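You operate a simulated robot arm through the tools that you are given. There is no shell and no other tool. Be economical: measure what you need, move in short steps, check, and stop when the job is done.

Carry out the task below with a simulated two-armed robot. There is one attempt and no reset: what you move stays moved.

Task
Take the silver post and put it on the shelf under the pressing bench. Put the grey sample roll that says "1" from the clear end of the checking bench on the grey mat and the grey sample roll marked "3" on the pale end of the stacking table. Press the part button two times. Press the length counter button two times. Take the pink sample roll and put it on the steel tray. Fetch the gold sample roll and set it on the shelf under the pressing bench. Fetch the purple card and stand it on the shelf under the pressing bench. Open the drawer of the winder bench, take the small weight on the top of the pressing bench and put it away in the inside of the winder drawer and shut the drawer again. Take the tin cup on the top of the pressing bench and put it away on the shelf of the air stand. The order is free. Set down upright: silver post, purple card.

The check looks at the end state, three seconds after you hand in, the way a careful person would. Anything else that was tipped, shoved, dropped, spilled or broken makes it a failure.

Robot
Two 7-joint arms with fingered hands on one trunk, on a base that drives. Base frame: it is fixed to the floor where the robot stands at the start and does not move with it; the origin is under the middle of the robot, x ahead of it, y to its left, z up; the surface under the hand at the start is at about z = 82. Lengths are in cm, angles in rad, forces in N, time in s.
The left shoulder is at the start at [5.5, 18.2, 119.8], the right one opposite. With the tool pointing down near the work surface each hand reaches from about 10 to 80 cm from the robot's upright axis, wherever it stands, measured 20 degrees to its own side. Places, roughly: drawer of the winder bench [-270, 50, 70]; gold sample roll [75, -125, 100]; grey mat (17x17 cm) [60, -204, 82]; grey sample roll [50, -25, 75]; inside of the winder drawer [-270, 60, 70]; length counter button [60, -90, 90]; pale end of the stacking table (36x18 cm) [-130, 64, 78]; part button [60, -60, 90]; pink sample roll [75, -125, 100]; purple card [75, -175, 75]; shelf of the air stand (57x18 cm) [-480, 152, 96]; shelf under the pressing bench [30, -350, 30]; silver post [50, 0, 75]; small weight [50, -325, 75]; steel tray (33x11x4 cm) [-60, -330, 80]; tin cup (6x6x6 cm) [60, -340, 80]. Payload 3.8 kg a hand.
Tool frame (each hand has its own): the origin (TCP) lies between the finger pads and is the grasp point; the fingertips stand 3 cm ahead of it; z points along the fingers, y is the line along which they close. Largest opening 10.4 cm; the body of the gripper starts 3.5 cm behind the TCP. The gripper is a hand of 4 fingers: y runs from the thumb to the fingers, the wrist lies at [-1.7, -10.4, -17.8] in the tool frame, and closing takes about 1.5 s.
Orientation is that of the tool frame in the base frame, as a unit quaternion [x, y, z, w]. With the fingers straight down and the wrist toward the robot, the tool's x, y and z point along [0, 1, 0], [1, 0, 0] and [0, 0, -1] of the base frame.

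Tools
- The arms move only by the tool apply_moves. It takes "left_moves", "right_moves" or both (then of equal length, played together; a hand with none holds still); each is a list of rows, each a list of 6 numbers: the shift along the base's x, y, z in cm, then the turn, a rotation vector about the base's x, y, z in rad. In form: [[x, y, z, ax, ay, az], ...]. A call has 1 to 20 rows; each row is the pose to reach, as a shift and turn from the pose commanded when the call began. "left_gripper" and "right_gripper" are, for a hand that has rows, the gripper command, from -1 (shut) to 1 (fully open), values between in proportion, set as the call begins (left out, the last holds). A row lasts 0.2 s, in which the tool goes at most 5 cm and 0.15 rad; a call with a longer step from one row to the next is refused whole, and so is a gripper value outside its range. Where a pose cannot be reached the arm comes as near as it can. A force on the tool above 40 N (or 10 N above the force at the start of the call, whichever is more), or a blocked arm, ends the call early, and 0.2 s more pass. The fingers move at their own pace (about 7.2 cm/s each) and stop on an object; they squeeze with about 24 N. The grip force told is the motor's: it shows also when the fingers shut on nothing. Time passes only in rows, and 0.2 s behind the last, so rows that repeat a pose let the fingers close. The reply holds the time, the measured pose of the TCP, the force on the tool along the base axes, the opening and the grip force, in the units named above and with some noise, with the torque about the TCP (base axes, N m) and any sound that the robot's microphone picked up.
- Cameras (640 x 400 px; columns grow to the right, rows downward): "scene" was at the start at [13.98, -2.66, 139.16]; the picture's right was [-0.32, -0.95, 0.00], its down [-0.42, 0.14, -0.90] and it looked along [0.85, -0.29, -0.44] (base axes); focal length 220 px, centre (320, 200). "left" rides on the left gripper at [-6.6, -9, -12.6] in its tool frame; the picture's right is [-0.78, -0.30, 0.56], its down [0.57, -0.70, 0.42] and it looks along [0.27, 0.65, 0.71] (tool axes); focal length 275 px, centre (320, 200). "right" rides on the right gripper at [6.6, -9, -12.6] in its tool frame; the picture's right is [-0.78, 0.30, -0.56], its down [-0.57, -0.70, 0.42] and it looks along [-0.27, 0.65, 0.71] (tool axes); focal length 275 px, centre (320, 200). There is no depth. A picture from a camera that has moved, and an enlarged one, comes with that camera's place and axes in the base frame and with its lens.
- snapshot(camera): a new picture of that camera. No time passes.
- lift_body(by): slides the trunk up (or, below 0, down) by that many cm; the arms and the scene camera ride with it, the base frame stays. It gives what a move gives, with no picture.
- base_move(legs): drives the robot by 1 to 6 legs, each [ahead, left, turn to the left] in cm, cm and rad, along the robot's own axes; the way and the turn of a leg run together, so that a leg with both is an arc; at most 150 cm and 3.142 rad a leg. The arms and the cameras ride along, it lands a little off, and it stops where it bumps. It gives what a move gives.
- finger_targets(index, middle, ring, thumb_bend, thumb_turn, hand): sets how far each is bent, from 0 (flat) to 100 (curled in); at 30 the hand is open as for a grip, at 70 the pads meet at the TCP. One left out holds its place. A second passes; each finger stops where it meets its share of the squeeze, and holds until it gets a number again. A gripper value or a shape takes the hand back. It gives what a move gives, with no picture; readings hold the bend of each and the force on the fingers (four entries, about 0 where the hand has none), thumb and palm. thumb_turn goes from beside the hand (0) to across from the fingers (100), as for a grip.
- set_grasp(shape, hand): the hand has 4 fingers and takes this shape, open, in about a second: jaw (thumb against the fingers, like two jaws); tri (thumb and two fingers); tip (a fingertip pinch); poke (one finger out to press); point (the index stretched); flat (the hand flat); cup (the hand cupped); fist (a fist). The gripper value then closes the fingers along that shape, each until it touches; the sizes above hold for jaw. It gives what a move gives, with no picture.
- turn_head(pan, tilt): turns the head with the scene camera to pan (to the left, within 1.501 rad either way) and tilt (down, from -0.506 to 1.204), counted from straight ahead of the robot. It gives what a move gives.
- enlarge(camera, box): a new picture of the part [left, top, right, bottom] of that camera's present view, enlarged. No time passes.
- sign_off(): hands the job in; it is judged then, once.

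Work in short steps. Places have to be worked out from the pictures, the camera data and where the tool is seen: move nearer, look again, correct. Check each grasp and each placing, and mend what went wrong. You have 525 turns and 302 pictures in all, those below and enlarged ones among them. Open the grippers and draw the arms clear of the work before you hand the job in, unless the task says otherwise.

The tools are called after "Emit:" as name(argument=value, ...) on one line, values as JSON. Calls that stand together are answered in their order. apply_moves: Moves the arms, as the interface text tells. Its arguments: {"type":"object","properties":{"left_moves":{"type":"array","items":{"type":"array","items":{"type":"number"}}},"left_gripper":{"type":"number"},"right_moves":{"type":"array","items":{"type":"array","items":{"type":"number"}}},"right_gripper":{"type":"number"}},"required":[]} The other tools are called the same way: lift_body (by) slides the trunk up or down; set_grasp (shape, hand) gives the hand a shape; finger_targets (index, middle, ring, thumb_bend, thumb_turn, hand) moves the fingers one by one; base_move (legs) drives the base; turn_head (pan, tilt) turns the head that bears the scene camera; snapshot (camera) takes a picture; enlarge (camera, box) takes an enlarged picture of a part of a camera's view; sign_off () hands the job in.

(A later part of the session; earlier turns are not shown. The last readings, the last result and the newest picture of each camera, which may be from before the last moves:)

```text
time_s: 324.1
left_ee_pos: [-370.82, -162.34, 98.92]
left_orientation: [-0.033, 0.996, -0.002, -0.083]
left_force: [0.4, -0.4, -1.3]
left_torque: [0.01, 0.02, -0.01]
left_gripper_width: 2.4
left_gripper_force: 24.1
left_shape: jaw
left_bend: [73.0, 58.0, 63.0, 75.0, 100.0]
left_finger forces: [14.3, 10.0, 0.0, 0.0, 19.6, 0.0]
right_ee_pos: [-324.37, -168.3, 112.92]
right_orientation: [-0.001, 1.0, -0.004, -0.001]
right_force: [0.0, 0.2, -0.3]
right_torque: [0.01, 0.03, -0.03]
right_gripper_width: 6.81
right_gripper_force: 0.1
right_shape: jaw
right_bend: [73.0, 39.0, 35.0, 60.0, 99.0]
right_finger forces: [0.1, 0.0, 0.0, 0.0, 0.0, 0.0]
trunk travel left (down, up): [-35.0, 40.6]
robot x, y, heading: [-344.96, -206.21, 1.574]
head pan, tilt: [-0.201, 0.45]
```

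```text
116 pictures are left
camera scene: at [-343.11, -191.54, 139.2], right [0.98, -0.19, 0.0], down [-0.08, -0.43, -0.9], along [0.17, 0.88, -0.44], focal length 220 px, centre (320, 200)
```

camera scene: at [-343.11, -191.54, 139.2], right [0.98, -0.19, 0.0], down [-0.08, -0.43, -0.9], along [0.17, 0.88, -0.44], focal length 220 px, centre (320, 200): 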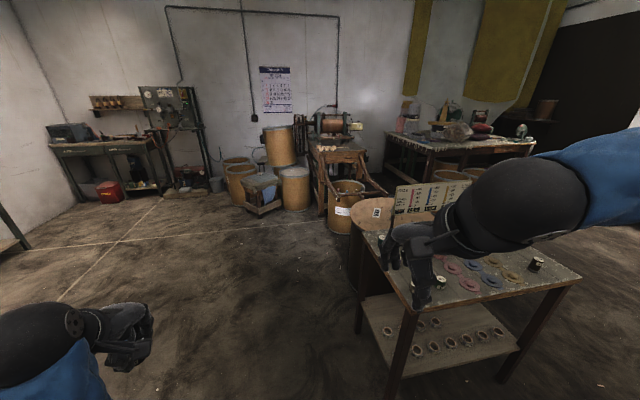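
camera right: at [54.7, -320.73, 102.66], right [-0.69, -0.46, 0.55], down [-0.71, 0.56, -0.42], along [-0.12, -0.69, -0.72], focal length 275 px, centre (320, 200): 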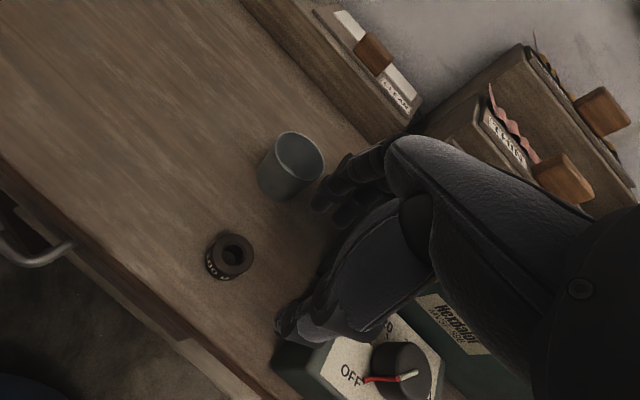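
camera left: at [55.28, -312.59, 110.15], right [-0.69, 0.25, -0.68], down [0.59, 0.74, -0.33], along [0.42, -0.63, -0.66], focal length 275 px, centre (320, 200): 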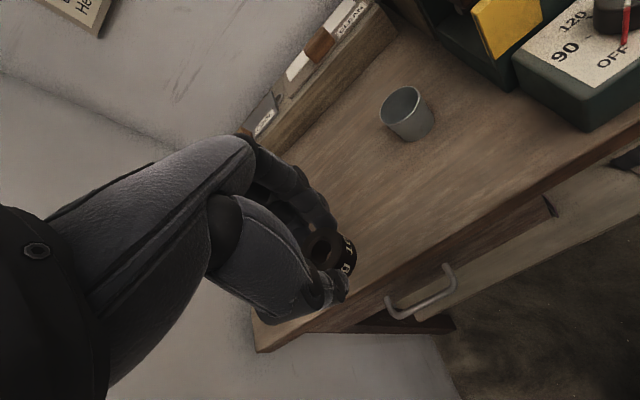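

The left of the winder frame is clear up to barrels at y≈68. I drive ahead to about [-328,-25] and look.

Emit:
base_move(legs=[[120, -5, 0], [62, -12, 0]])

Emit:
turn_head(pan=-0.5, tilt=0.6)

Emit:
snapshot(camera="scene")

```text
time_s: 333.4
left_ee_pos: [-354.81, 20.02, 98.91]
left_orientation: [-0.03, 0.996, -0.002, -0.083]
left_force: [0.2, 0.5, -1.3]
left_torque: [-0.01, -0.02, -0.01]
left_gripper_width: 2.38
left_gripper_force: 24.0
left_shape: jaw
left_bend: [73.0, 58.0, 63.0, 75.0, 100.0]
left_finger forces: [14.1, 10.1, 0.1, 0.0, 19.5, 0.0]
right_ee_pos: [-308.38, 13.96, 112.97]
right_orientation: [0.002, 1.0, -0.005, 0.0]
right_force: [-0.8, 0.0, -0.2]
right_torque: [0.0, -0.01, 0.03]
right_gripper_width: 6.79
right_gripper_force: 0.1
right_shape: jaw
right_bend: [73.0, 39.0, 35.0, 60.0, 99.0]
right_finger forces: [0.0, 0.0, 0.1, 0.1, 0.1, 0.0]
trunk travel left (down, up): [-35.0, 40.6]
robot x, y, heading: [-328.88, -24.43, 1.571]
head pan, tilt: [-0.201, 0.45]
```

```text
time_s: 334.2
left_ee_pos: [-354.72, 19.95, 98.84]
left_orientation: [-0.03, 0.996, -0.002, -0.084]
left_force: [-0.6, -0.2, -0.5]
left_torque: [0.03, 0.01, 0.04]
left_gripper_width: 2.38
left_gripper_force: 23.8
left_shape: jaw
left_bend: [73.0, 58.0, 63.0, 75.0, 100.0]
left_finger forces: [14.2, 10.1, 0.1, 0.0, 19.5, 0.0]
right_ee_pos: [-308.43, 13.84, 112.89]
right_orientation: [0.003, 1.0, -0.005, -0.001]
right_force: [-0.4, 0.4, -0.4]
right_torque: [-0.02, 0.02, -0.03]
right_gripper_width: 6.8
right_gripper_force: 0.0
right_shape: jaw
right_bend: [73.0, 39.0, 35.0, 60.0, 99.0]
right_finger forces: [0.0, 0.0, 0.1, 0.0, 0.0, 0.0]
trunk travel left (down, up): [-35.0, 40.6]
robot x, y, heading: [-328.43, -24.24, 1.568]
head pan, tilt: [-0.499, 0.6]
```

```text
115 pictures are left
camera scene: at [-324.86, -10.56, 137.85], right [0.88, -0.48, 0.0], down [-0.27, -0.5, -0.83], along [0.39, 0.72, -0.56], focal length 220 px, centre (320, 200)
```

scene: 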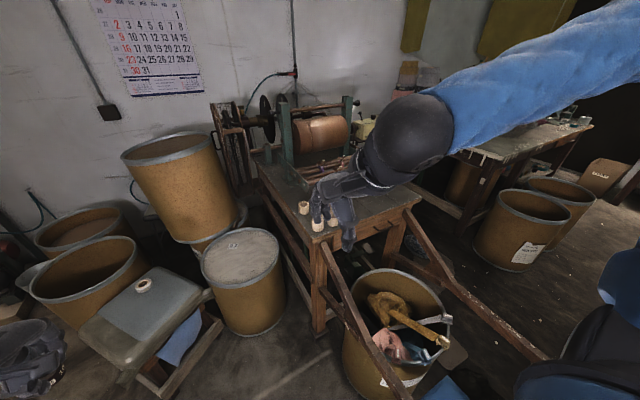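

The drawer front lies between legs at x≈-292 and -252. I move up to about [-324,8] and turn toward it, then look with the right hand out of the way.

Emit:
base_move(legs=[[32, -4, 0], [0, 0, -0.55]])

Emit:
turn_head(pan=-0.3, tilt=0.7)

Emit:
snapshot(camera="scene")

Emit:
snapshot(camera="right")

```text
time_s: 337.9
left_ee_pos: [-323.26, 59.32, 98.89]
left_orientation: [0.245, 0.966, 0.022, -0.081]
left_force: [0.3, 0.3, -0.9]
left_torque: [0.0, 0.02, 0.02]
left_gripper_width: 2.35
left_gripper_force: 23.7
left_shape: jaw
left_bend: [73.0, 58.0, 63.0, 75.0, 100.0]
left_finger forces: [14.4, 10.7, 0.0, 0.0, 19.5, 0.0]
right_ee_pos: [-287.2, 29.62, 112.93]
right_orientation: [0.277, 0.961, -0.004, -0.001]
right_force: [0.5, 0.0, 0.3]
right_torque: [0.03, 0.03, 0.0]
right_gripper_width: 6.79
right_gripper_force: 0.0
right_shape: jaw
right_bend: [73.0, 39.0, 35.0, 60.0, 99.0]
right_finger forces: [0.1, 0.0, 0.0, 0.0, 0.0, 0.0]
trunk travel left (down, up): [-35.0, 40.6]
robot x, y, heading: [-325.09, 7.94, 1.016]
head pan, tilt: [-0.499, 0.6]
```

```text
time_s: 338.6
left_ee_pos: [-323.37, 59.27, 98.82]
left_orientation: [0.245, 0.966, 0.021, -0.081]
left_force: [-0.4, -0.2, -1.5]
left_torque: [-0.04, -0.01, 0.02]
left_gripper_width: 2.36
left_gripper_force: 24.2
left_shape: jaw
left_bend: [73.0, 58.0, 63.0, 75.0, 100.0]
left_finger forces: [14.5, 10.6, 0.0, 0.0, 19.5, 0.0]
right_ee_pos: [-287.42, 29.59, 113.08]
right_orientation: [0.277, 0.961, -0.004, -0.002]
right_force: [-0.2, 0.2, 0.3]
right_torque: [-0.01, 0.0, -0.01]
right_gripper_width: 6.79
right_gripper_force: 0.0
right_shape: jaw
right_bend: [73.0, 39.0, 35.0, 60.0, 99.0]
right_finger forces: [0.0, 0.1, 0.1, 0.0, 0.0, 0.0]
trunk travel left (down, up): [-35.0, 40.6]
robot x, y, heading: [-324.65, 8.29, 1.01]
head pan, tilt: [-0.3, 0.7]
```

```text
114 pictures are left
camera scene: at [-315.64, 18.64, 136.99], right [0.65, -0.76, 0.0], down [-0.49, -0.42, -0.77], along [0.58, 0.5, -0.64], focal length 220 px, centre (320, 200)
```

scene: 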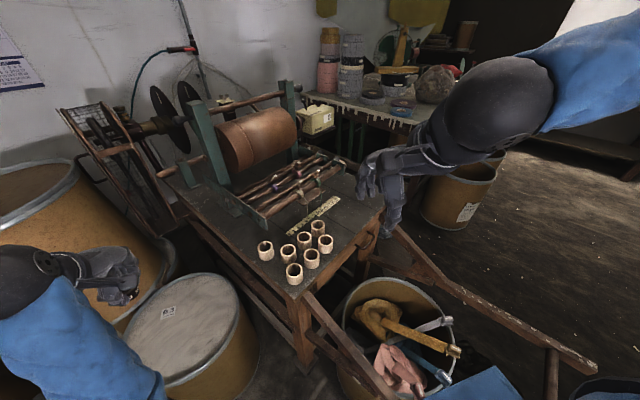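

```text
113 pictures are left
camera right: at [-297.6, 25.42, 125.57], right [0.82, -0.16, 0.55], down [0.11, -0.9, -0.42], along [0.57, 0.4, -0.72], focal length 275 px, centre (320, 200)
```

right: 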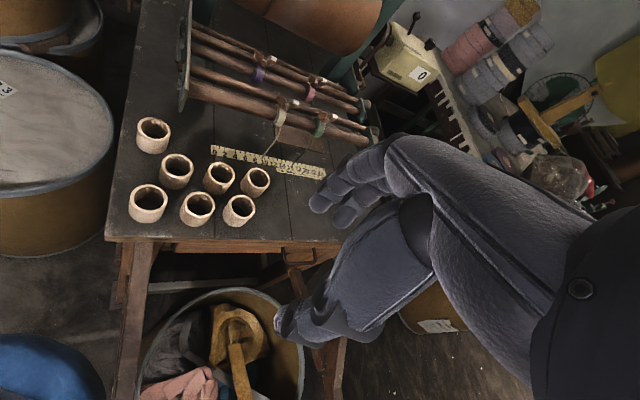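

I zoom in on the drawer front seen between the bench edge and barrel.

Emit:
enlarge(camera="scene", box=[280, 190, 420, 310])

Emit:
enlarge(camera="right", box=[100, 200, 360, 400])

```text
3.33 times, centred on (350, 250) of scene
camera zoom: at [-315.64, 18.64, 136.99], right [0.65, -0.76, 0.0], down [-0.49, -0.42, -0.77], along [0.58, 0.5, -0.64], focal length 735 px, centre (220, 33)
```

zoom: 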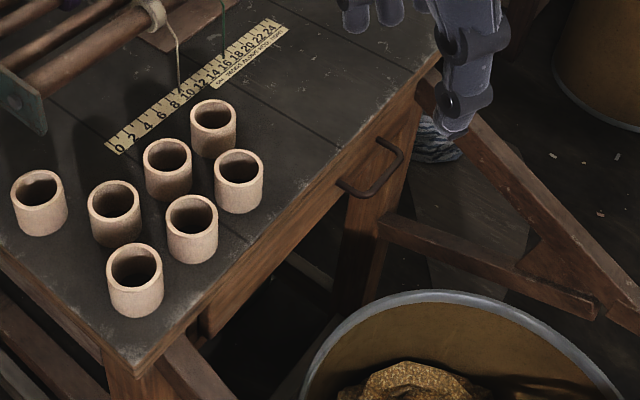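

```text
2.00 times, centred on (230, 300) of right
camera zoom: at [-297.6, 25.42, 125.57], right [0.82, -0.16, 0.55], down [0.11, -0.9, -0.42], along [0.57, 0.4, -0.72], focal length 551 px, centre (500, 0)
```

zoom: 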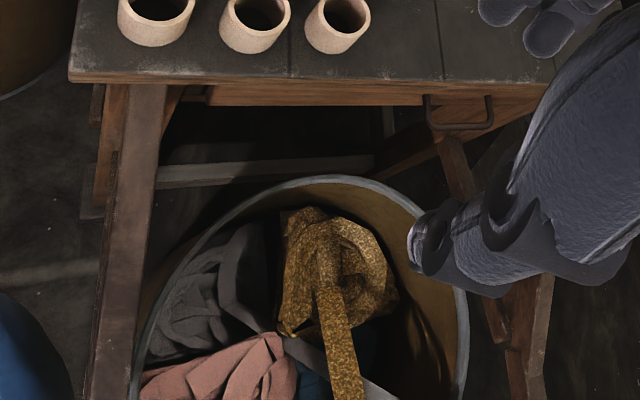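

The handle bar is at about [-265.3,38,73.9] (U of ~6.5 cm width, ~2.5 cm gap to the drawer face). I shape the right hand as a single pointing finger and turn it so the pad faces -y, staying high.

Emit:
set_grasp(hand="right", shape="poke")

Emit:
finger_targets(hand="right", middle=100)

Emit:
apply_moves(right_moves=[[2, 1, -2, 0, 0, 0.14], [5, 2, -4, 0, 0, 0.28], [8, 3, -6, 0, 0, 0.42], [12, 4.5, -8, 0, 0, 0.56], [16, 6, -11, 0, 0, 0.56], [19, 7.5, -14, 0, 0, 0.56], [22, 9, -17, 0, 0, 0.56], [22, 9, -21, 0, 0, 0.56], [22, 9, -24, 0, 0, 0.56], [22, 9, -24, 0, 0, 0.56]])

Emit:
enlarge(camera="scene", box=[280, 150, 440, 290])

Emit:
snapshot(camera="right")

```text
time_s: 339.5
left_ee_pos: [-323.42, 59.27, 98.91]
left_orientation: [0.245, 0.966, 0.021, -0.081]
left_force: [0.0, -0.6, -0.8]
left_torque: [-0.03, 0.0, -0.02]
left_gripper_width: 2.38
left_gripper_force: 23.5
left_shape: jaw
left_bend: [73.0, 58.0, 63.0, 75.0, 100.0]
left_finger forces: [14.4, 10.6, 0.0, 0.0, 19.6, 0.0]
right_ee_pos: [-287.37, 29.5, 113.01]
right_orientation: [0.277, 0.961, -0.004, -0.002]
right_force: [0.6, 1.2, -0.5]
right_torque: [-0.01, 0.0, 0.04]
right_gripper_width: 0.01
right_gripper_force: 0.0
right_shape: poke
right_bend: [70.0, 70.0, 99.0, 100.0, 100.0]
right_finger forces: [0.0, 0.0, 0.0, 0.1, 0.0, 0.0]
trunk travel left (down, up): [-35.0, 40.6]
robot x, y, heading: [-324.84, 8.06, 1.014]
head pan, tilt: [-0.3, 0.7]
```

```text
time_s: 340.5
left_ee_pos: [-323.38, 59.3, 98.78]
left_orientation: [0.246, 0.966, 0.022, -0.081]
left_force: [-0.6, -0.1, -1.5]
left_torque: [0.01, -0.02, -0.02]
left_gripper_width: 2.39
left_gripper_force: 23.8
left_shape: jaw
left_bend: [73.0, 58.0, 63.0, 75.0, 100.0]
left_finger forces: [14.3, 10.6, 0.0, 0.1, 19.5, 0.0]
right_ee_pos: [-287.32, 29.59, 112.88]
right_orientation: [0.277, 0.961, -0.004, -0.002]
right_force: [0.1, -0.5, 0.4]
right_torque: [0.0, 0.0, 0.04]
right_gripper_width: 2.86
right_gripper_force: 0.2
right_shape: fingers
right_bend: [70.0, 100.0, 99.0, 100.0, 100.0]
right_finger forces: [0.0, 0.0, 0.1, 0.0, 0.0, 0.0]
trunk travel left (down, up): [-35.0, 40.6]
robot x, y, heading: [-324.65, 8.35, 1.014]
head pan, tilt: [-0.3, 0.7]
```

```text
refused: row 5 steps farther than a row can; nothing moved
```

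```text
2.86 times, centred on (360, 220) of scene
camera zoom: at [-315.64, 18.65, 136.99], right [0.65, -0.76, 0.0], down [-0.49, -0.42, -0.76], along [0.58, 0.5, -0.64], focal length 630 px, centre (206, 143)
```

zoom: 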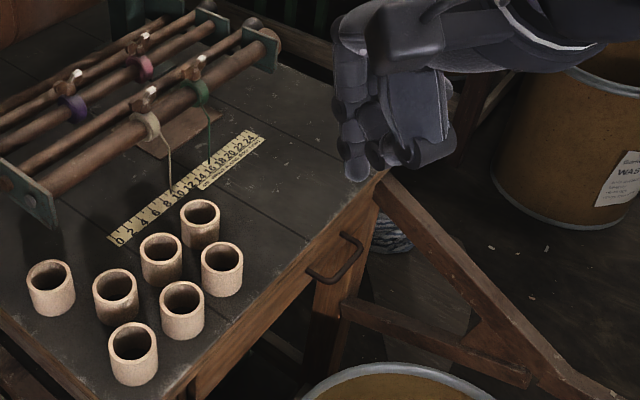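

```text
109 pictures are left
camera right: at [-297.6, 25.42, 125.57], right [0.82, -0.16, 0.55], down [0.11, -0.9, -0.42], along [0.57, 0.4, -0.72], focal length 275 px, centre (320, 200)
```

right: 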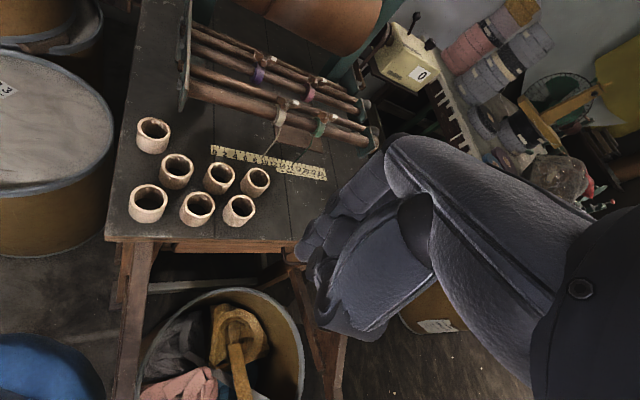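

I resend with shorter steps.

Emit:
apply_moves(right_moves=[[2, 1, -2, 0, 0, 0.14], [5, 2, -4, 0, 0, 0.28], [8, 3, -6, 0, 0, 0.42], [11, 4.5, -8, 0, 0, 0.56], [14, 6, -10, 0, 0, 0.56], [17, 7.5, -12, 0, 0, 0.56], [20, 9, -14, 0, 0, 0.56], [22, 10.2, -17, 0, 0, 0.56], [22, 10.2, -21, 0, 0, 0.56], [22, 10.2, -23, 0, 0, 0.56], [22, 10.2, -23, 0, 0, 0.56]])

Emit:
enlarge(camera="scene", box=[280, 150, 440, 290])

Emit:
snapshot(camera="right")

```text
time_s: 342.9
left_ee_pos: [-323.33, 59.28, 98.93]
left_orientation: [0.245, 0.966, 0.021, -0.081]
left_force: [0.5, -0.2, -0.3]
left_torque: [0.01, 0.02, -0.01]
left_gripper_width: 2.36
left_gripper_force: 23.6
left_shape: jaw
left_bend: [73.0, 58.0, 63.0, 75.0, 100.0]
left_finger forces: [14.4, 10.7, 0.0, 0.0, 19.5, 0.0]
right_ee_pos: [-265.46, 39.6, 89.87]
right_orientation: [0.001, 1.0, -0.004, -0.001]
right_force: [0.1, 0.3, -0.6]
right_torque: [0.01, 0.03, -0.02]
right_gripper_width: 2.9
right_gripper_force: 0.1
right_shape: fingers
right_bend: [70.0, 100.0, 99.0, 100.0, 100.0]
right_finger forces: [0.1, 0.0, 0.0, 0.0, 0.0, 0.0]
trunk travel left (down, up): [-35.0, 40.6]
robot x, y, heading: [-324.57, 8.15, 1.015]
head pan, tilt: [-0.3, 0.7]
```

```text
2.86 times, centred on (360, 220) of scene
camera zoom: at [-315.63, 18.63, 136.99], right [0.65, -0.76, 0.0], down [-0.49, -0.42, -0.76], along [0.58, 0.5, -0.64], focal length 630 px, centre (206, 143)
```

zoom: 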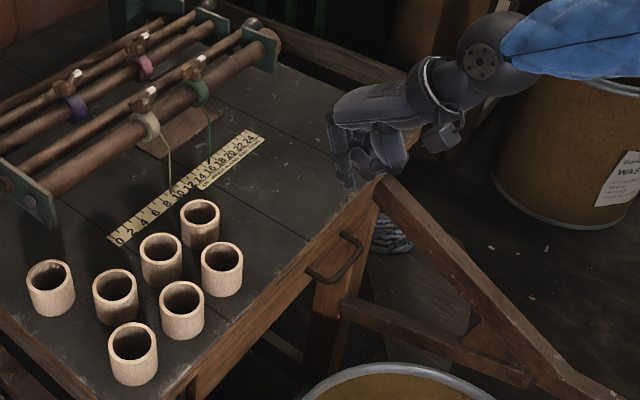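

```text
107 pictures are left
camera right: at [-272.07, 30.67, 102.53], right [0.78, 0.3, 0.55], down [0.57, -0.71, -0.42], along [0.27, 0.64, -0.72], focal length 275 px, centre (320, 200)
```

right: 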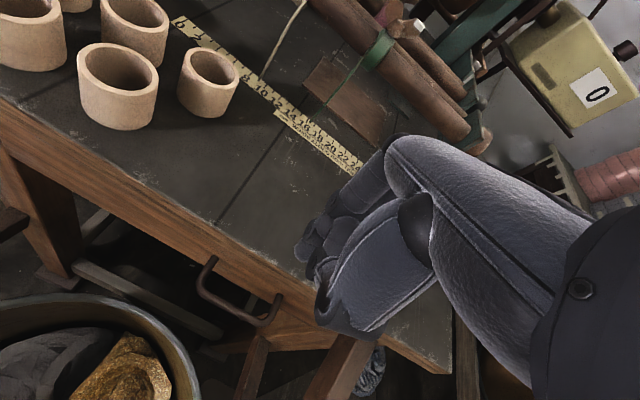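

Handle refined: bar at [-265,38.5,72.9], drawer face y≈40.7, so the slot behind the bar is centred near y≈39.8. I lower the finger to just above it and compare.

Emit:
apply_moves(right_moves=[[0.3, 0.1, -4, 0, 0, 0], [0.3, 0.1, -8, 0, 0, 0], [0.3, 0.1, -10.8, 0, 0, 0], [0.3, 0.1, -10.8, 0, 0, 0]])

Emit:
enlarge(camera="scene", box=[310, 190, 390, 260])

Emit:
enlarge(camera="right", box=[220, 180, 360, 310])

```text
time_s: 343.9
left_ee_pos: [-323.3, 59.34, 98.91]
left_orientation: [0.245, 0.966, 0.022, -0.08]
left_force: [0.6, -0.2, -1.0]
left_torque: [0.04, 0.0, 0.01]
left_gripper_width: 2.37
left_gripper_force: 24.0
left_shape: jaw
left_bend: [73.0, 58.0, 63.0, 75.0, 100.0]
left_finger forces: [14.4, 10.7, 0.0, 0.1, 19.5, 0.0]
right_ee_pos: [-266.64, 38.0, 84.61]
right_orientation: [0.002, 1.0, -0.004, 0.0]
right_force: [-0.3, -0.3, 0.5]
right_torque: [0.02, -0.03, -0.01]
right_gripper_width: 2.86
right_gripper_force: 0.1
right_shape: fingers
right_bend: [70.0, 100.0, 99.0, 100.0, 100.0]
right_finger forces: [0.0, 0.1, 0.0, 0.0, 0.0, 0.0]
right hand out of reach, approached as far as the arm can: row 1, 2, 3, 4
trunk travel left (down, up): [-35.0, 40.6]
robot x, y, heading: [-324.87, 8.44, 1.015]
head pan, tilt: [-0.3, 0.7]
```

```text
5.71 times, centred on (350, 225) of scene
camera zoom: at [-315.62, 18.58, 136.99], right [0.65, -0.76, 0.0], down [-0.49, -0.42, -0.76], along [0.58, 0.5, -0.64], focal length 1260 px, centre (149, 57)
```

zoom: 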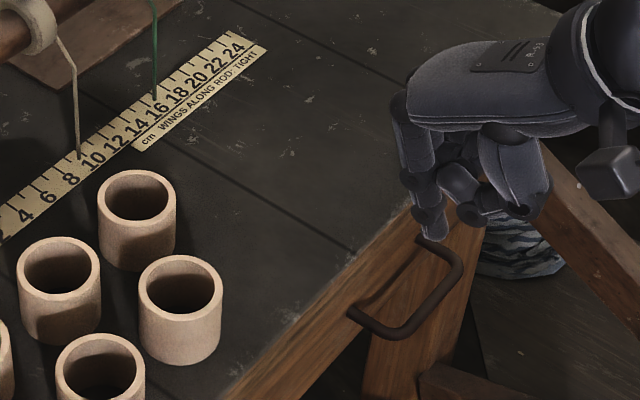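

```text
3.08 times, centred on (290, 245) of right
camera zoom: at [-273.25, 28.97, 97.23], right [0.78, 0.3, 0.55], down [0.57, -0.71, -0.42], along [0.27, 0.64, -0.72], focal length 847 px, centre (412, 62)
```

zoom: 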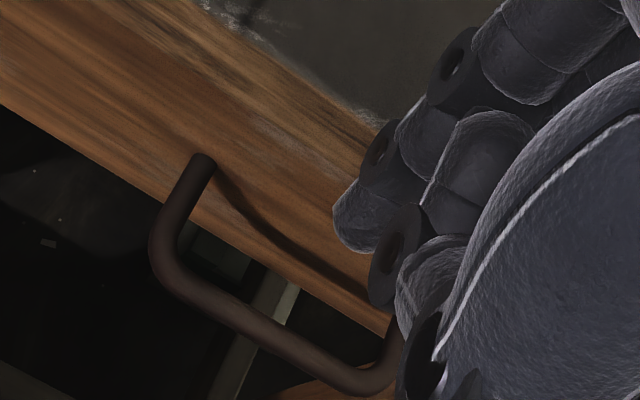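

The finger view is excellent, but reach is short again. I move the base ~10 cm closer (hand stays above the bench top).

Emit:
base_move(legs=[[9.5, 1.5, 0]])

Emit:
apply_moves(right_moves=[[-1, -3, 0, 0, 0, 0], [-1.5, -6, 0, 0, 0, 0], [-2, -8, -1, 0, 0, 0], [-2, -8, -3, 0, 0, 0], [-2, -8, -3, 0, 0, 0]])

Emit:
enlarge(camera="right", box=[200, 160, 380, 330])

```text
time_s: 345.1
left_ee_pos: [-320.04, 67.23, 98.76]
left_orientation: [0.244, 0.966, 0.022, -0.081]
left_force: [-0.2, -0.6, -0.2]
left_torque: [-0.01, 0.0, -0.01]
left_gripper_width: 2.4
left_gripper_force: 24.1
left_shape: jaw
left_bend: [73.0, 58.0, 63.0, 75.0, 100.0]
left_finger forces: [14.4, 10.7, 0.0, 0.0, 19.6, 0.0]
right_ee_pos: [-263.28, 46.27, 85.01]
right_orientation: [0.002, 1.0, -0.001, 0.0]
right_force: [0.3, -1.5, 3.2]
right_torque: [-0.05, -0.01, 0.01]
right_gripper_width: 2.72
right_gripper_force: 1.4
right_shape: fingers
right_bend: [70.0, 100.0, 99.0, 100.0, 100.0]
right_finger forces: [3.5, 0.0, 0.0, 0.0, 0.1, 0.0]
trunk travel left (down, up): [-35.0, 40.6]
robot x, y, heading: [-321.62, 15.96, 1.01]
head pan, tilt: [-0.3, 0.7]
stopped in leg 1: the robot was blocked; the commanded pose is now the measured one
```

```text
time_s: 345.9
left_ee_pos: [-319.92, 67.36, 98.99]
left_orientation: [0.243, 0.966, 0.022, -0.082]
left_force: [0.4, 0.2, -0.9]
left_torque: [-0.03, 0.0, 0.0]
left_gripper_width: 2.37
left_gripper_force: 23.7
left_shape: jaw
left_bend: [73.0, 58.0, 63.0, 75.0, 100.0]
left_finger forces: [14.4, 10.7, 0.0, 0.1, 19.5, 0.0]
right_ee_pos: [-264.72, 39.94, 84.8]
right_orientation: [0.004, 1.0, 0.012, 0.005]
right_force: [-1.2, 0.1, -0.1]
right_torque: [-0.01, 0.02, 0.02]
right_gripper_width: 2.85
right_gripper_force: 0.3
right_shape: fingers
right_bend: [70.0, 100.0, 99.0, 100.0, 100.0]
right_finger forces: [0.6, 0.0, 0.0, 0.0, 0.1, 0.0]
trunk travel left (down, up): [-35.0, 40.6]
robot x, y, heading: [-321.4, 15.93, 1.015]
head pan, tilt: [-0.3, 0.7]
stopped in row 3 (right hand): the force on the tool passed its limit at 48 N (the readings are from after the stop); the commanded pose is now the measured one
```

```text
2.35 times, centred on (290, 245) of right
camera zoom: at [-271.48, 30.43, 97.0], right [0.77, 0.28, 0.57], down [0.57, -0.7, -0.44], along [0.28, 0.66, -0.7], focal length 648 px, centre (391, 94)
```

zoom: 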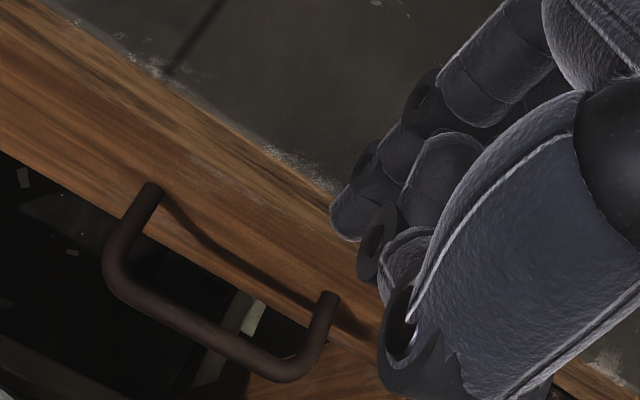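

The finger met the bench top (z≈82), which overhangs the handle, so hooking from above won't fit. Instead I'll grasp the handle's two ends from the front, hand tilted 45° forward and closing along x. First I raise the hand, open it as jaw, and re-orient.

Emit:
apply_moves(right_moves=[[0, 0, 3, 0, 0, 0], [0, -2, 7, 0, 0, 0], [0, -5, 10, 0, 0, 0]])

Emit:
set_grasp(hand="right", shape="jaw")

Emit:
apply_moves(right_moves=[[0, -0.8, 0, 0.051, 0.051, -0.124], [0, -1.6, 0, 0.102, 0.102, -0.247], [0, -2.4, 0, 0.154, 0.154, -0.371], [0, -3.2, 0, 0.205, 0.205, -0.494], [0, -4, 0, 0.256, 0.256, -0.618], [0, -4, 0, 0.307, 0.307, -0.742], [0, -4, 0, 0.358, 0.358, -0.865], [0, -4, 0, 0.409, 0.409, -0.989], [0, -4, 0, 0.461, 0.461, -1.112], [0, -4, 0, 0.512, 0.512, -1.236], [0, -4, 0, 0.563, 0.563, -1.359], [0, -4, 0, 0.614, 0.614, -1.483], [0, -4, 0, 0.614, 0.614, -1.483]])

Emit:
snapshot(camera="right")

Emit:
snapshot(camera="scene")

```text
time_s: 346.6
left_ee_pos: [-320.14, 67.23, 98.93]
left_orientation: [0.245, 0.966, 0.023, -0.081]
left_force: [-0.2, 0.4, -0.9]
left_torque: [0.01, 0.02, 0.04]
left_gripper_width: 2.38
left_gripper_force: 24.0
left_shape: jaw
left_bend: [73.0, 58.0, 63.0, 75.0, 100.0]
left_finger forces: [14.5, 10.6, 0.0, 0.1, 19.6, 0.0]
right_ee_pos: [-264.64, 34.9, 94.82]
right_orientation: [0.004, 1.0, 0.012, 0.007]
right_force: [-0.4, 0.0, -1.1]
right_torque: [0.03, 0.0, -0.02]
right_gripper_width: 2.85
right_gripper_force: 0.1
right_shape: fingers
right_bend: [70.0, 100.0, 99.0, 100.0, 100.0]
right_finger forces: [0.1, 0.0, 0.1, 0.0, 0.1, 0.0]
trunk travel left (down, up): [-35.0, 40.6]
robot x, y, heading: [-321.19, 16.02, 1.008]
head pan, tilt: [-0.3, 0.7]
```

```text
time_s: 347.6
left_ee_pos: [-320.16, 67.28, 98.95]
left_orientation: [0.245, 0.966, 0.022, -0.08]
left_force: [-0.4, -0.1, -1.3]
left_torque: [0.02, 0.01, 0.01]
left_gripper_width: 2.4
left_gripper_force: 24.0
left_shape: jaw
left_bend: [73.0, 58.0, 63.0, 75.0, 100.0]
left_finger forces: [14.5, 10.6, 0.0, 0.0, 19.6, 0.0]
right_ee_pos: [-264.7, 34.85, 94.84]
right_orientation: [0.004, 1.0, 0.012, 0.005]
right_force: [-0.2, 1.0, -0.2]
right_torque: [0.0, 0.05, -0.03]
right_gripper_width: 10.4
right_gripper_force: 0.0
right_shape: jaw
right_bend: [30.0, 30.0, 30.0, 30.0, 97.0]
right_finger forces: [0.1, 0.0, 0.0, 0.0, 0.0, 0.0]
trunk travel left (down, up): [-35.0, 40.6]
robot x, y, heading: [-321.49, 15.96, 1.013]
head pan, tilt: [-0.3, 0.7]
```

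```text
time_s: 350.4
left_ee_pos: [-319.99, 67.35, 98.77]
left_orientation: [0.244, 0.966, 0.022, -0.08]
left_force: [-0.3, 0.2, -1.0]
left_torque: [-0.01, 0.0, 0.01]
left_gripper_width: 2.35
left_gripper_force: 23.7
left_shape: jaw
left_bend: [73.0, 58.0, 63.0, 75.0, 100.0]
left_finger forces: [14.4, 10.9, 0.0, 0.0, 19.6, 0.1]
right_ee_pos: [-264.81, 30.72, 94.96]
right_orientation: [0.662, 0.648, 0.275, -0.259]
right_force: [-0.3, -1.5, -0.7]
right_torque: [0.0, 0.02, 0.01]
right_gripper_width: 10.39
right_gripper_force: 0.2
right_shape: jaw
right_bend: [30.0, 30.0, 30.0, 30.0, 97.0]
right_finger forces: [0.0, 0.1, 0.1, 0.0, 0.1, 0.0]
trunk travel left (down, up): [-35.0, 40.6]
robot x, y, heading: [-321.2, 16.37, 1.007]
head pan, tilt: [-0.3, 0.7]
```

```text
103 pictures are left
camera right: at [-274.06, 26.84, 108.34], right [0.27, -0.95, -0.14], down [-0.7, -0.09, -0.71], along [0.66, 0.29, -0.69], focal length 275 px, centre (320, 200)
```

right: 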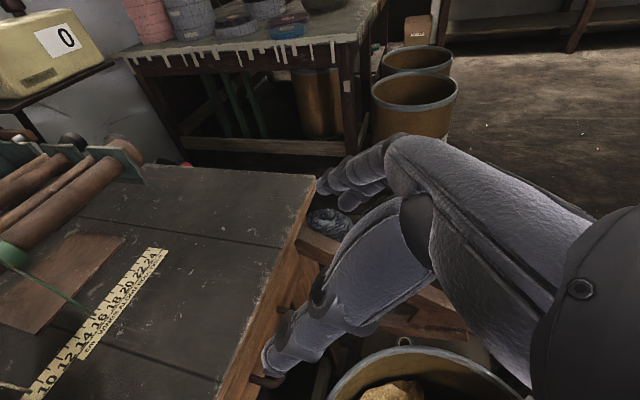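

```text
102 pictures are left
camera scene: at [-312.26, 26.61, 136.99], right [0.65, -0.76, 0.0], down [-0.49, -0.42, -0.76], along [0.58, 0.5, -0.64], focal length 220 px, centre (320, 200)
```

scene: 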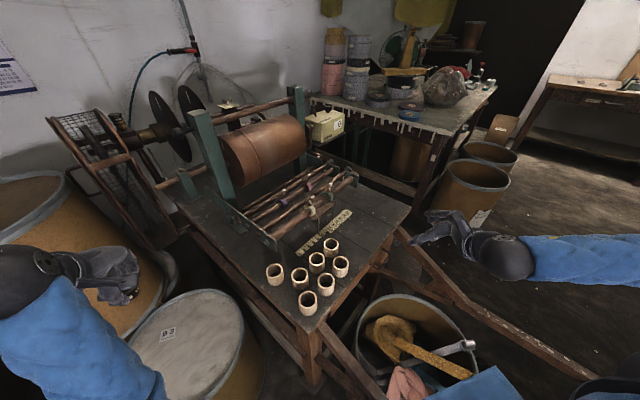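

Orientation reached. I move to the pre-grasp pose in front of and above the handle.

Emit:
apply_moves(right_moves=[[0, 0.5, -4, 0, 0, 0], [0, 1, -8, 0, 0, 0], [0, 2, -12, 0, 0, 0], [0, 3, -15, 0, 0, 0], [0, 3.6, -17.5, 0, 0, 0], [0, 3.6, -17.5, 0, 0, 0]], right_gripper=0.75)

Emit:
snapshot(camera="right")

Emit:
enlarge(camera="scene", box=[310, 190, 450, 310])

```text
time_s: 351.8
left_ee_pos: [-319.97, 67.37, 98.99]
left_orientation: [0.244, 0.966, 0.021, -0.08]
left_force: [0.2, -0.5, -1.2]
left_torque: [-0.02, -0.03, 0.0]
left_gripper_width: 2.38
left_gripper_force: 24.3
left_shape: jaw
left_bend: [73.0, 58.0, 63.0, 75.0, 100.0]
left_finger forces: [14.5, 10.8, 0.0, 0.0, 19.7, 0.0]
right_ee_pos: [-264.9, 34.43, 77.26]
right_orientation: [0.661, 0.649, 0.274, -0.259]
right_force: [-0.6, -0.5, -0.2]
right_torque: [0.03, -0.01, 0.01]
right_gripper_width: 9.09
right_gripper_force: 0.1
right_shape: jaw
right_bend: [28.0, 32.0, 30.0, 34.0, 98.0]
right_finger forces: [0.1, 0.0, 0.1, 0.1, 0.0, 0.1]
trunk travel left (down, up): [-35.0, 40.6]
robot x, y, heading: [-321.22, 16.2, 1.014]
head pan, tilt: [-0.3, 0.7]
```

```text
101 pictures are left
camera right: at [-274.22, 30.42, 90.79], right [0.28, -0.95, -0.14], down [-0.69, -0.1, -0.71], along [0.66, 0.29, -0.69], focal length 275 px, centre (320, 200)
```

right: 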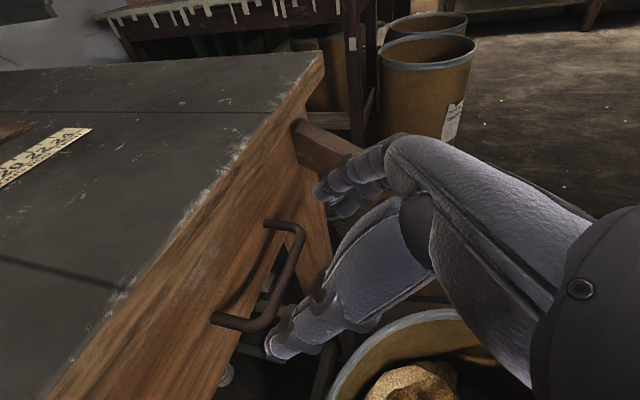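

```text
3.33 times, centred on (380, 250) of scene
camera zoom: at [-312.26, 26.62, 136.99], right [0.65, -0.76, 0.0], down [-0.49, -0.42, -0.76], along [0.58, 0.5, -0.64], focal length 735 px, centre (120, 33)
```

zoom: 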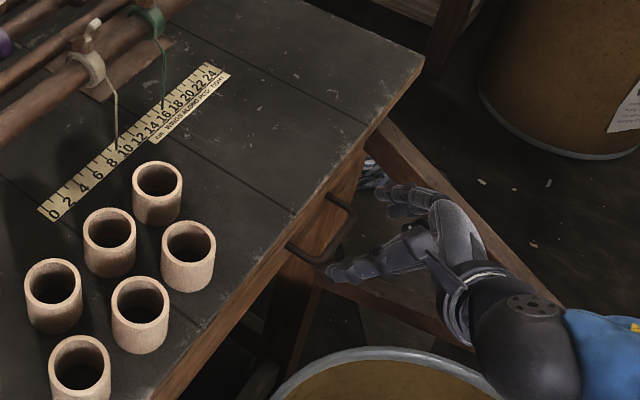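

The handle spans x -269…-261 at y≈38.4, z≈73. I'll grip its right-hand end post: thumb inside the U, fingers outside. Aligning x, narrowing to 6.5 cm and advancing along the tool axis.

Emit:
apply_moves(right_moves=[[1.8, 0, 0, 0, 0, 0], [3.6, 0, 0, 0, 0, 0], [3.6, 0, 0, 0, 0, 0], [3.6, 1, -1, 0, 0, 0], [3.6, 2, -2, 0, 0, 0], [3.6, 2.8, -2.8, 0, 0, 0], [3.6, 3.4, -3.4, 0, 0, 0]], right_gripper=0.25)

Emit:
snapshot(camera="right")

```text
time_s: 352.9
left_ee_pos: [-320.0, 67.27, 98.95]
left_orientation: [0.246, 0.966, 0.023, -0.081]
left_force: [-0.2, -0.5, -1.5]
left_torque: [-0.03, 0.01, 0.01]
left_gripper_width: 2.37
left_gripper_force: 23.7
left_shape: jaw
left_bend: [73.0, 58.0, 63.0, 75.0, 100.0]
left_finger forces: [14.5, 10.7, 0.0, 0.0, 19.6, 0.0]
right_ee_pos: [-260.51, 35.39, 76.82]
right_orientation: [0.661, 0.647, 0.283, -0.255]
right_force: [-2.3, -17.1, 17.0]
right_torque: [-0.01, 0.93, 0.97]
right_gripper_width: 6.8
right_gripper_force: 0.1
right_shape: jaw
right_bend: [73.0, 40.0, 36.0, 58.0, 100.0]
right_finger forces: [0.0, 0.0, 0.1, 0.1, 24.3, 0.0]
trunk travel left (down, up): [-35.0, 40.6]
robot x, y, heading: [-321.08, 16.19, 1.011]
head pan, tilt: [-0.3, 0.7]
stopped in row 5 (right hand): the force on the tool passed its limit at 51 N (the readings are from after the stop); the commanded pose is now the measured one
```

```text
99 pictures are left
camera right: at [-269.99, 31.47, 90.06], right [0.27, -0.95, -0.14], down [-0.68, -0.09, -0.72], along [0.68, 0.29, -0.68], focal length 275 px, centre (320, 200)
```

right: 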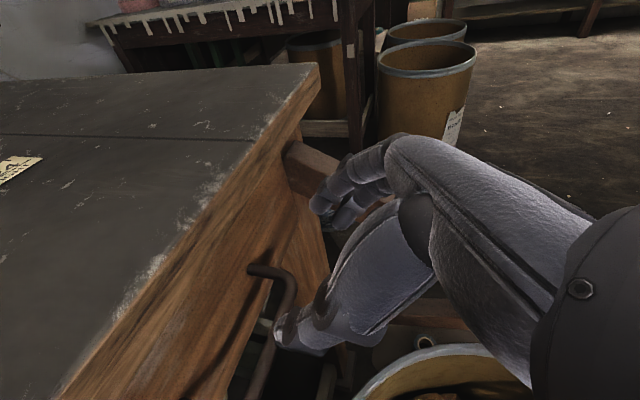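

The thumb tip met the bar itself. I back off 1 cm, shift up-forward ~1 cm perpendicular to the tool axis, and advance again so the thumb passes over the bar into the U.

Emit:
apply_moves(right_moves=[[0, -0.8, 0.8, 0, 0, 0], [0, -0.2, 1.6, 0, 0, 0], [0, 0.3, 1.9, 0, 0, 0], [0, 1, 1.0, 0, 0, 0], [0, 1.7, 0.2, 0, 0, 0], [0, 2.3, -0.5, 0, 0, 0], [0, 2.7, -1.0, 0, 0, 0]])

Emit:
snapshot(camera="right")

```text
time_s: 354.5
left_ee_pos: [-320.04, 67.18, 98.86]
left_orientation: [0.244, 0.966, 0.023, -0.081]
left_force: [0.0, -0.5, -1.2]
left_torque: [0.03, -0.04, 0.0]
left_gripper_width: 2.36
left_gripper_force: 23.8
left_shape: jaw
left_bend: [73.0, 58.0, 63.0, 75.0, 100.0]
left_finger forces: [14.5, 10.8, 0.0, 0.0, 19.7, 0.0]
right_ee_pos: [-260.61, 38.37, 75.57]
right_orientation: [0.661, 0.647, 0.28, -0.256]
right_force: [-0.4, -0.3, 2.3]
right_torque: [0.01, 0.15, 0.01]
right_gripper_width: 6.51
right_gripper_force: 0.1
right_shape: jaw
right_bend: [73.0, 40.0, 36.0, 62.0, 99.0]
right_finger forces: [0.1, 0.0, 0.1, 0.0, 1.9, 0.1]
trunk travel left (down, up): [-35.0, 40.6]
robot x, y, heading: [-321.58, 16.26, 1.009]
head pan, tilt: [-0.3, 0.7]
```

```text
98 pictures are left
camera right: at [-270.03, 34.34, 88.88], right [0.27, -0.95, -0.14], down [-0.69, -0.09, -0.72], along [0.67, 0.29, -0.68], focal length 275 px, centre (320, 200)
```

right: 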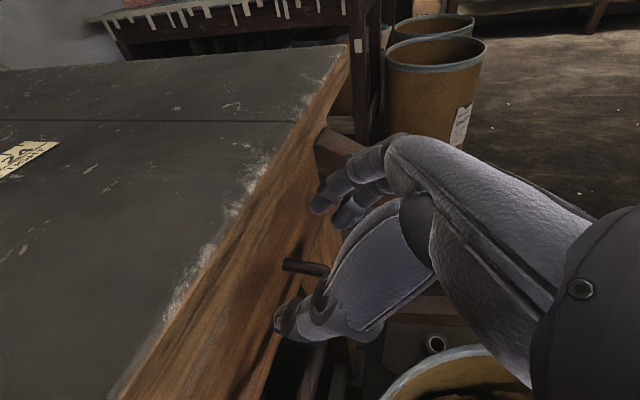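

The thumb is now inside the U with the post between thumb and fingers. I close.

Emit:
apply_moves(right_moves=[[0, 0, 0, 0, 0, 0], [0, 0, 0, 0, 0, 0], [0, 0, 0, 0, 0, 0], [0, 0, 0, 0, 0, 0], [0, 0, 0, 0, 0, 0], [0, 0, 0, 0, 0, 0]], right_gripper=-1)

Emit:
snapshot(camera="right")

```text
time_s: 355.9
left_ee_pos: [-319.91, 67.25, 98.88]
left_orientation: [0.244, 0.966, 0.021, -0.081]
left_force: [0.8, -0.2, -1.1]
left_torque: [0.0, 0.02, 0.01]
left_gripper_width: 2.39
left_gripper_force: 24.3
left_shape: jaw
left_bend: [73.0, 58.0, 63.0, 75.0, 100.0]
left_finger forces: [14.5, 10.8, 0.1, 0.0, 19.7, 0.0]
right_ee_pos: [-260.74, 38.35, 75.45]
right_orientation: [0.661, 0.648, 0.28, -0.256]
right_force: [0.2, 2.5, 2.1]
right_torque: [0.02, 0.09, -0.11]
right_gripper_width: 1.12
right_gripper_force: 23.9
right_shape: jaw
right_bend: [70.0, 70.0, 70.0, 76.0, 100.0]
right_finger forces: [11.4, 1.3, 0.1, 0.1, 14.5, 0.0]
trunk travel left (down, up): [-35.0, 40.6]
robot x, y, heading: [-321.34, 16.16, 1.01]
head pan, tilt: [-0.3, 0.7]
```

```text
97 pictures are left
camera right: at [-270.05, 34.36, 88.83], right [0.27, -0.95, -0.14], down [-0.69, -0.09, -0.72], along [0.67, 0.29, -0.68], focal length 275 px, centre (320, 200)
```

right: 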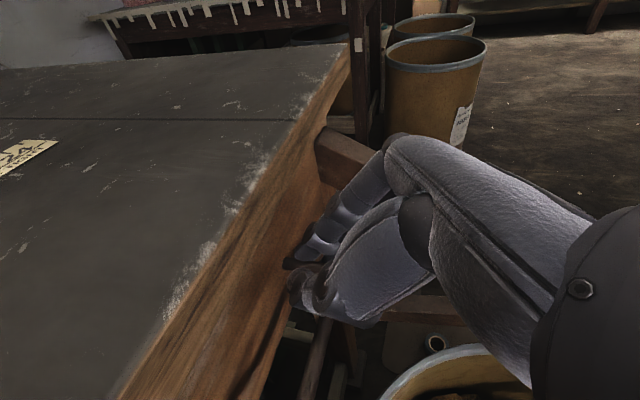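

It grips the 1.1 cm post. I pull slowly toward -y by 6 cm first.

Emit:
apply_moves(right_moves=[[0, -1, 0, 0, 0, 0], [0, -2, 0, 0, 0, 0], [0, -3, 0, 0, 0, 0], [0, -4, 0, 0, 0, 0], [0, -5, 0, 0, 0, 0], [0, -6, 0, 0, 0, 0]])

Emit:
snapshot(camera="scene")

```text
time_s: 357.3
left_ee_pos: [-319.97, 67.25, 99.0]
left_orientation: [0.245, 0.966, 0.022, -0.08]
left_force: [-0.6, 0.3, -1.6]
left_torque: [0.01, -0.01, 0.01]
left_gripper_width: 2.4
left_gripper_force: 23.6
left_shape: jaw
left_bend: [73.0, 58.0, 63.0, 75.0, 100.0]
left_finger forces: [14.5, 10.8, 0.1, 0.1, 19.6, 0.0]
right_ee_pos: [-260.5, 32.27, 75.6]
right_orientation: [0.662, 0.648, 0.279, -0.254]
right_force: [-2.1, 1.4, -2.5]
right_torque: [-0.03, 0.04, -0.05]
right_gripper_width: 1.1
right_gripper_force: 24.3
right_shape: jaw
right_bend: [70.0, 70.0, 70.0, 76.0, 100.0]
right_finger forces: [10.5, 2.3, 0.1, 0.1, 14.8, 0.1]
trunk travel left (down, up): [-35.0, 40.6]
robot x, y, heading: [-321.25, 16.1, 1.01]
head pan, tilt: [-0.3, 0.7]
```

```text
96 pictures are left
camera scene: at [-312.23, 26.6, 136.98], right [0.65, -0.76, 0.0], down [-0.49, -0.42, -0.76], along [0.58, 0.5, -0.64], focal length 220 px, centre (320, 200)
```

scene: 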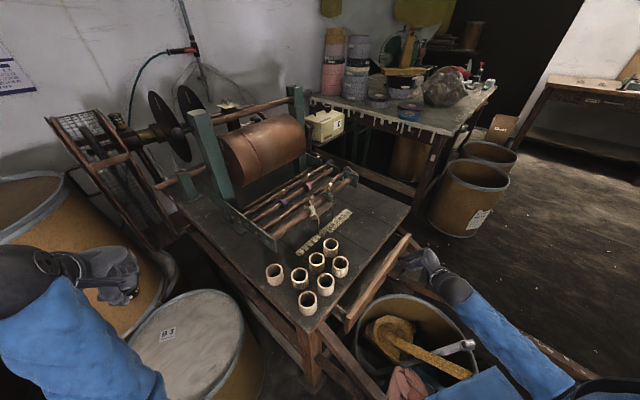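

The drawer slides out. I pull another 10 cm.

Emit:
apply_moves(right_moves=[[0, -1.3, 0, 0, 0, 0], [0, -2.6, 0, 0, 0, 0], [0, -4, 0, 0, 0, 0], [0, -5.5, 0, 0, 0, 0], [0, -7, 0, 0, 0, 0], [0, -8.5, 0, 0, 0, 0], [0, -10, 0, 0, 0, 0]])

Emit:
snapshot(camera="scene")

```text
time_s: 358.9
left_ee_pos: [-319.99, 67.29, 98.92]
left_orientation: [0.245, 0.966, 0.022, -0.081]
left_force: [-0.9, -0.6, -0.7]
left_torque: [0.02, 0.0, 0.01]
left_gripper_width: 2.38
left_gripper_force: 23.7
left_shape: jaw
left_bend: [73.0, 58.0, 63.0, 75.0, 100.0]
left_finger forces: [14.5, 10.7, 0.1, 0.0, 19.6, 0.0]
right_ee_pos: [-260.8, 22.04, 75.43]
right_orientation: [0.662, 0.647, 0.28, -0.255]
right_force: [6.3, 1.3, 1.1]
right_torque: [0.0, -0.04, -0.17]
right_gripper_width: 1.0
right_gripper_force: 23.4
right_shape: jaw
right_bend: [70.0, 70.0, 70.0, 76.0, 100.0]
right_finger forces: [15.0, 2.0, 0.0, 0.0, 14.0, 0.1]
trunk travel left (down, up): [-35.0, 40.6]
robot x, y, heading: [-321.11, 16.14, 1.015]
head pan, tilt: [-0.3, 0.7]
```

```text
95 pictures are left
camera scene: at [-312.19, 26.57, 136.99], right [0.65, -0.76, 0.0], down [-0.49, -0.42, -0.76], along [0.58, 0.5, -0.64], focal length 220 px, centre (320, 200)
```

scene: 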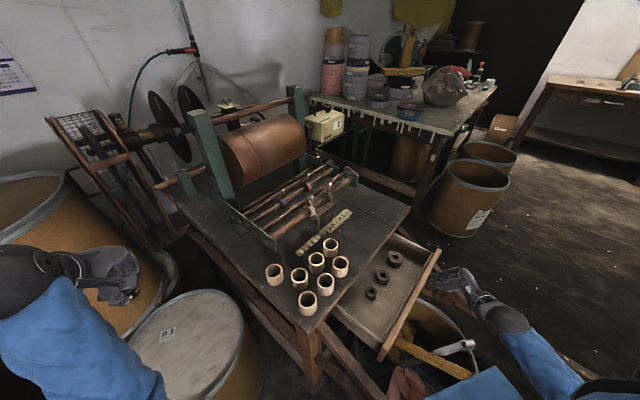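

The drawer is open about 16 cm with three weights inside near the back. I release the handle, back out along the tool axis and raise the right hand.

Emit:
apply_moves(right_moves=[[0, 0, 0, 0, 0, 0], [0, 0, 0, 0, 0, 0], [0, 0, 0, 0, 0, 0], [0, -1, 1, 0, 0, 0], [0, -2, 2.2, 0, 0, 0], [0, -3, 4, 0, 0, 0], [0, -3.5, 7, 0, 0, 0], [0, -4, 11, 0, 0, 0], [0, -4, 15, 0, 0, 0], [0, -4, 19, 0, 0, 0], [-2, -5, 23, 0, 0, 0]], right_gripper=0.2)

Emit:
snapshot(camera="scene")

```text
time_s: 361.3
left_ee_pos: [-320.05, 67.26, 98.93]
left_orientation: [0.245, 0.966, 0.022, -0.081]
left_force: [-0.6, 0.2, -0.9]
left_torque: [-0.02, -0.04, 0.0]
left_gripper_width: 2.4
left_gripper_force: 24.1
left_shape: jaw
left_bend: [73.0, 58.0, 63.0, 75.0, 100.0]
left_finger forces: [14.5, 10.9, 0.1, 0.0, 19.6, 0.0]
right_ee_pos: [-262.74, 16.94, 98.74]
right_orientation: [0.662, 0.646, 0.28, -0.256]
right_force: [0.1, -0.8, -0.1]
right_torque: [-0.01, -0.02, 0.01]
right_gripper_width: 6.21
right_gripper_force: 0.1
right_shape: jaw
right_bend: [73.0, 41.0, 37.0, 63.0, 99.0]
right_finger forces: [0.0, 0.1, 0.0, 0.0, 0.0, 0.0]
trunk travel left (down, up): [-35.0, 40.6]
robot x, y, heading: [-321.27, 16.08, 1.016]
head pan, tilt: [-0.3, 0.7]
```

```text
94 pictures are left
camera scene: at [-312.31, 26.57, 136.99], right [0.65, -0.76, 0.0], down [-0.49, -0.42, -0.77], along [0.58, 0.5, -0.64], focal length 220 px, centre (320, 200)
```

scene: 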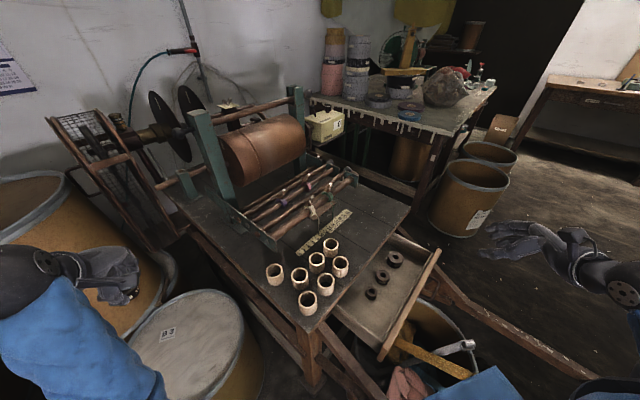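

Now I turn the base right so the left hand faces the open drawer.

Emit:
base_move(legs=[[0, 0, -0.85]])

Emit:
turn_head(pan=0.2, tilt=0.8)

Emit:
snapshot(camera="scene")

Emit:
snapshot(camera="left")

```text
time_s: 363.9
left_ee_pos: [-281.54, 48.42, 98.81]
left_orientation: [0.626, 0.775, 0.054, -0.064]
left_force: [0.1, 0.3, -1.8]
left_torque: [-0.03, 0.02, 0.03]
left_gripper_width: 2.37
left_gripper_force: 23.8
left_shape: jaw
left_bend: [73.0, 58.0, 63.0, 75.0, 100.0]
left_finger forces: [14.7, 11.3, 0.0, 0.0, 19.3, 0.0]
right_ee_pos: [-282.35, -27.86, 98.52]
right_orientation: [0.872, 0.311, 0.36, -0.116]
right_force: [0.5, 1.1, 0.1]
right_torque: [0.01, 0.02, 0.0]
right_gripper_width: 6.2
right_gripper_force: 0.1
right_shape: jaw
right_bend: [73.0, 41.0, 37.0, 63.0, 99.0]
right_finger forces: [0.0, 0.1, 0.0, 0.1, 0.0, 0.1]
trunk travel left (down, up): [-35.0, 40.6]
robot x, y, heading: [-321.24, 16.35, 0.153]
head pan, tilt: [-0.3, 0.7]
```

```text
time_s: 364.8
left_ee_pos: [-281.58, 48.27, 98.89]
left_orientation: [0.626, 0.775, 0.054, -0.064]
left_force: [-0.2, 0.2, -0.9]
left_torque: [0.0, 0.0, 0.03]
left_gripper_width: 2.35
left_gripper_force: 24.2
left_shape: jaw
left_bend: [73.0, 58.0, 63.0, 75.0, 100.0]
left_finger forces: [14.7, 11.3, 0.0, 0.0, 19.4, 0.0]
right_ee_pos: [-282.49, -27.74, 98.54]
right_orientation: [0.871, 0.312, 0.361, -0.117]
right_force: [-0.8, -0.3, 0.3]
right_torque: [0.01, 0.03, -0.02]
right_gripper_width: 6.23
right_gripper_force: 0.1
right_shape: jaw
right_bend: [73.0, 41.0, 37.0, 63.0, 99.0]
right_finger forces: [0.0, 0.0, 0.0, 0.1, 0.0, 0.0]
trunk travel left (down, up): [-35.0, 40.6]
robot x, y, heading: [-321.33, 16.31, 0.151]
head pan, tilt: [0.201, 0.799]
```

```text
93 pictures are left
camera scene: at [-308.58, 19.96, 136.16], right [0.34, -0.94, 0.0], down [-0.67, -0.25, -0.7], along [0.66, 0.24, -0.72], focal length 220 px, centre (320, 200)
```

scene: 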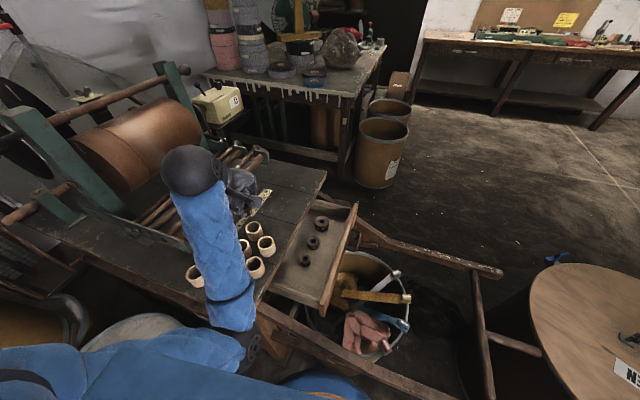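

```text
92 pictures are left
camera left: at [-288.64, 38.05, 110.13], right [-0.15, -0.72, -0.68], down [-0.82, 0.47, -0.32], along [0.56, 0.51, -0.66], focal length 275 px, centre (320, 200)
```

left: 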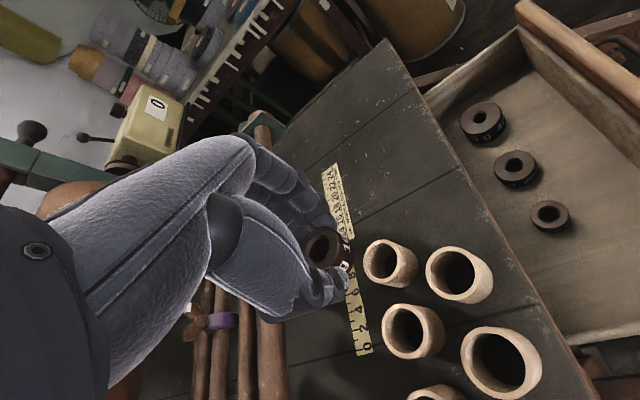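

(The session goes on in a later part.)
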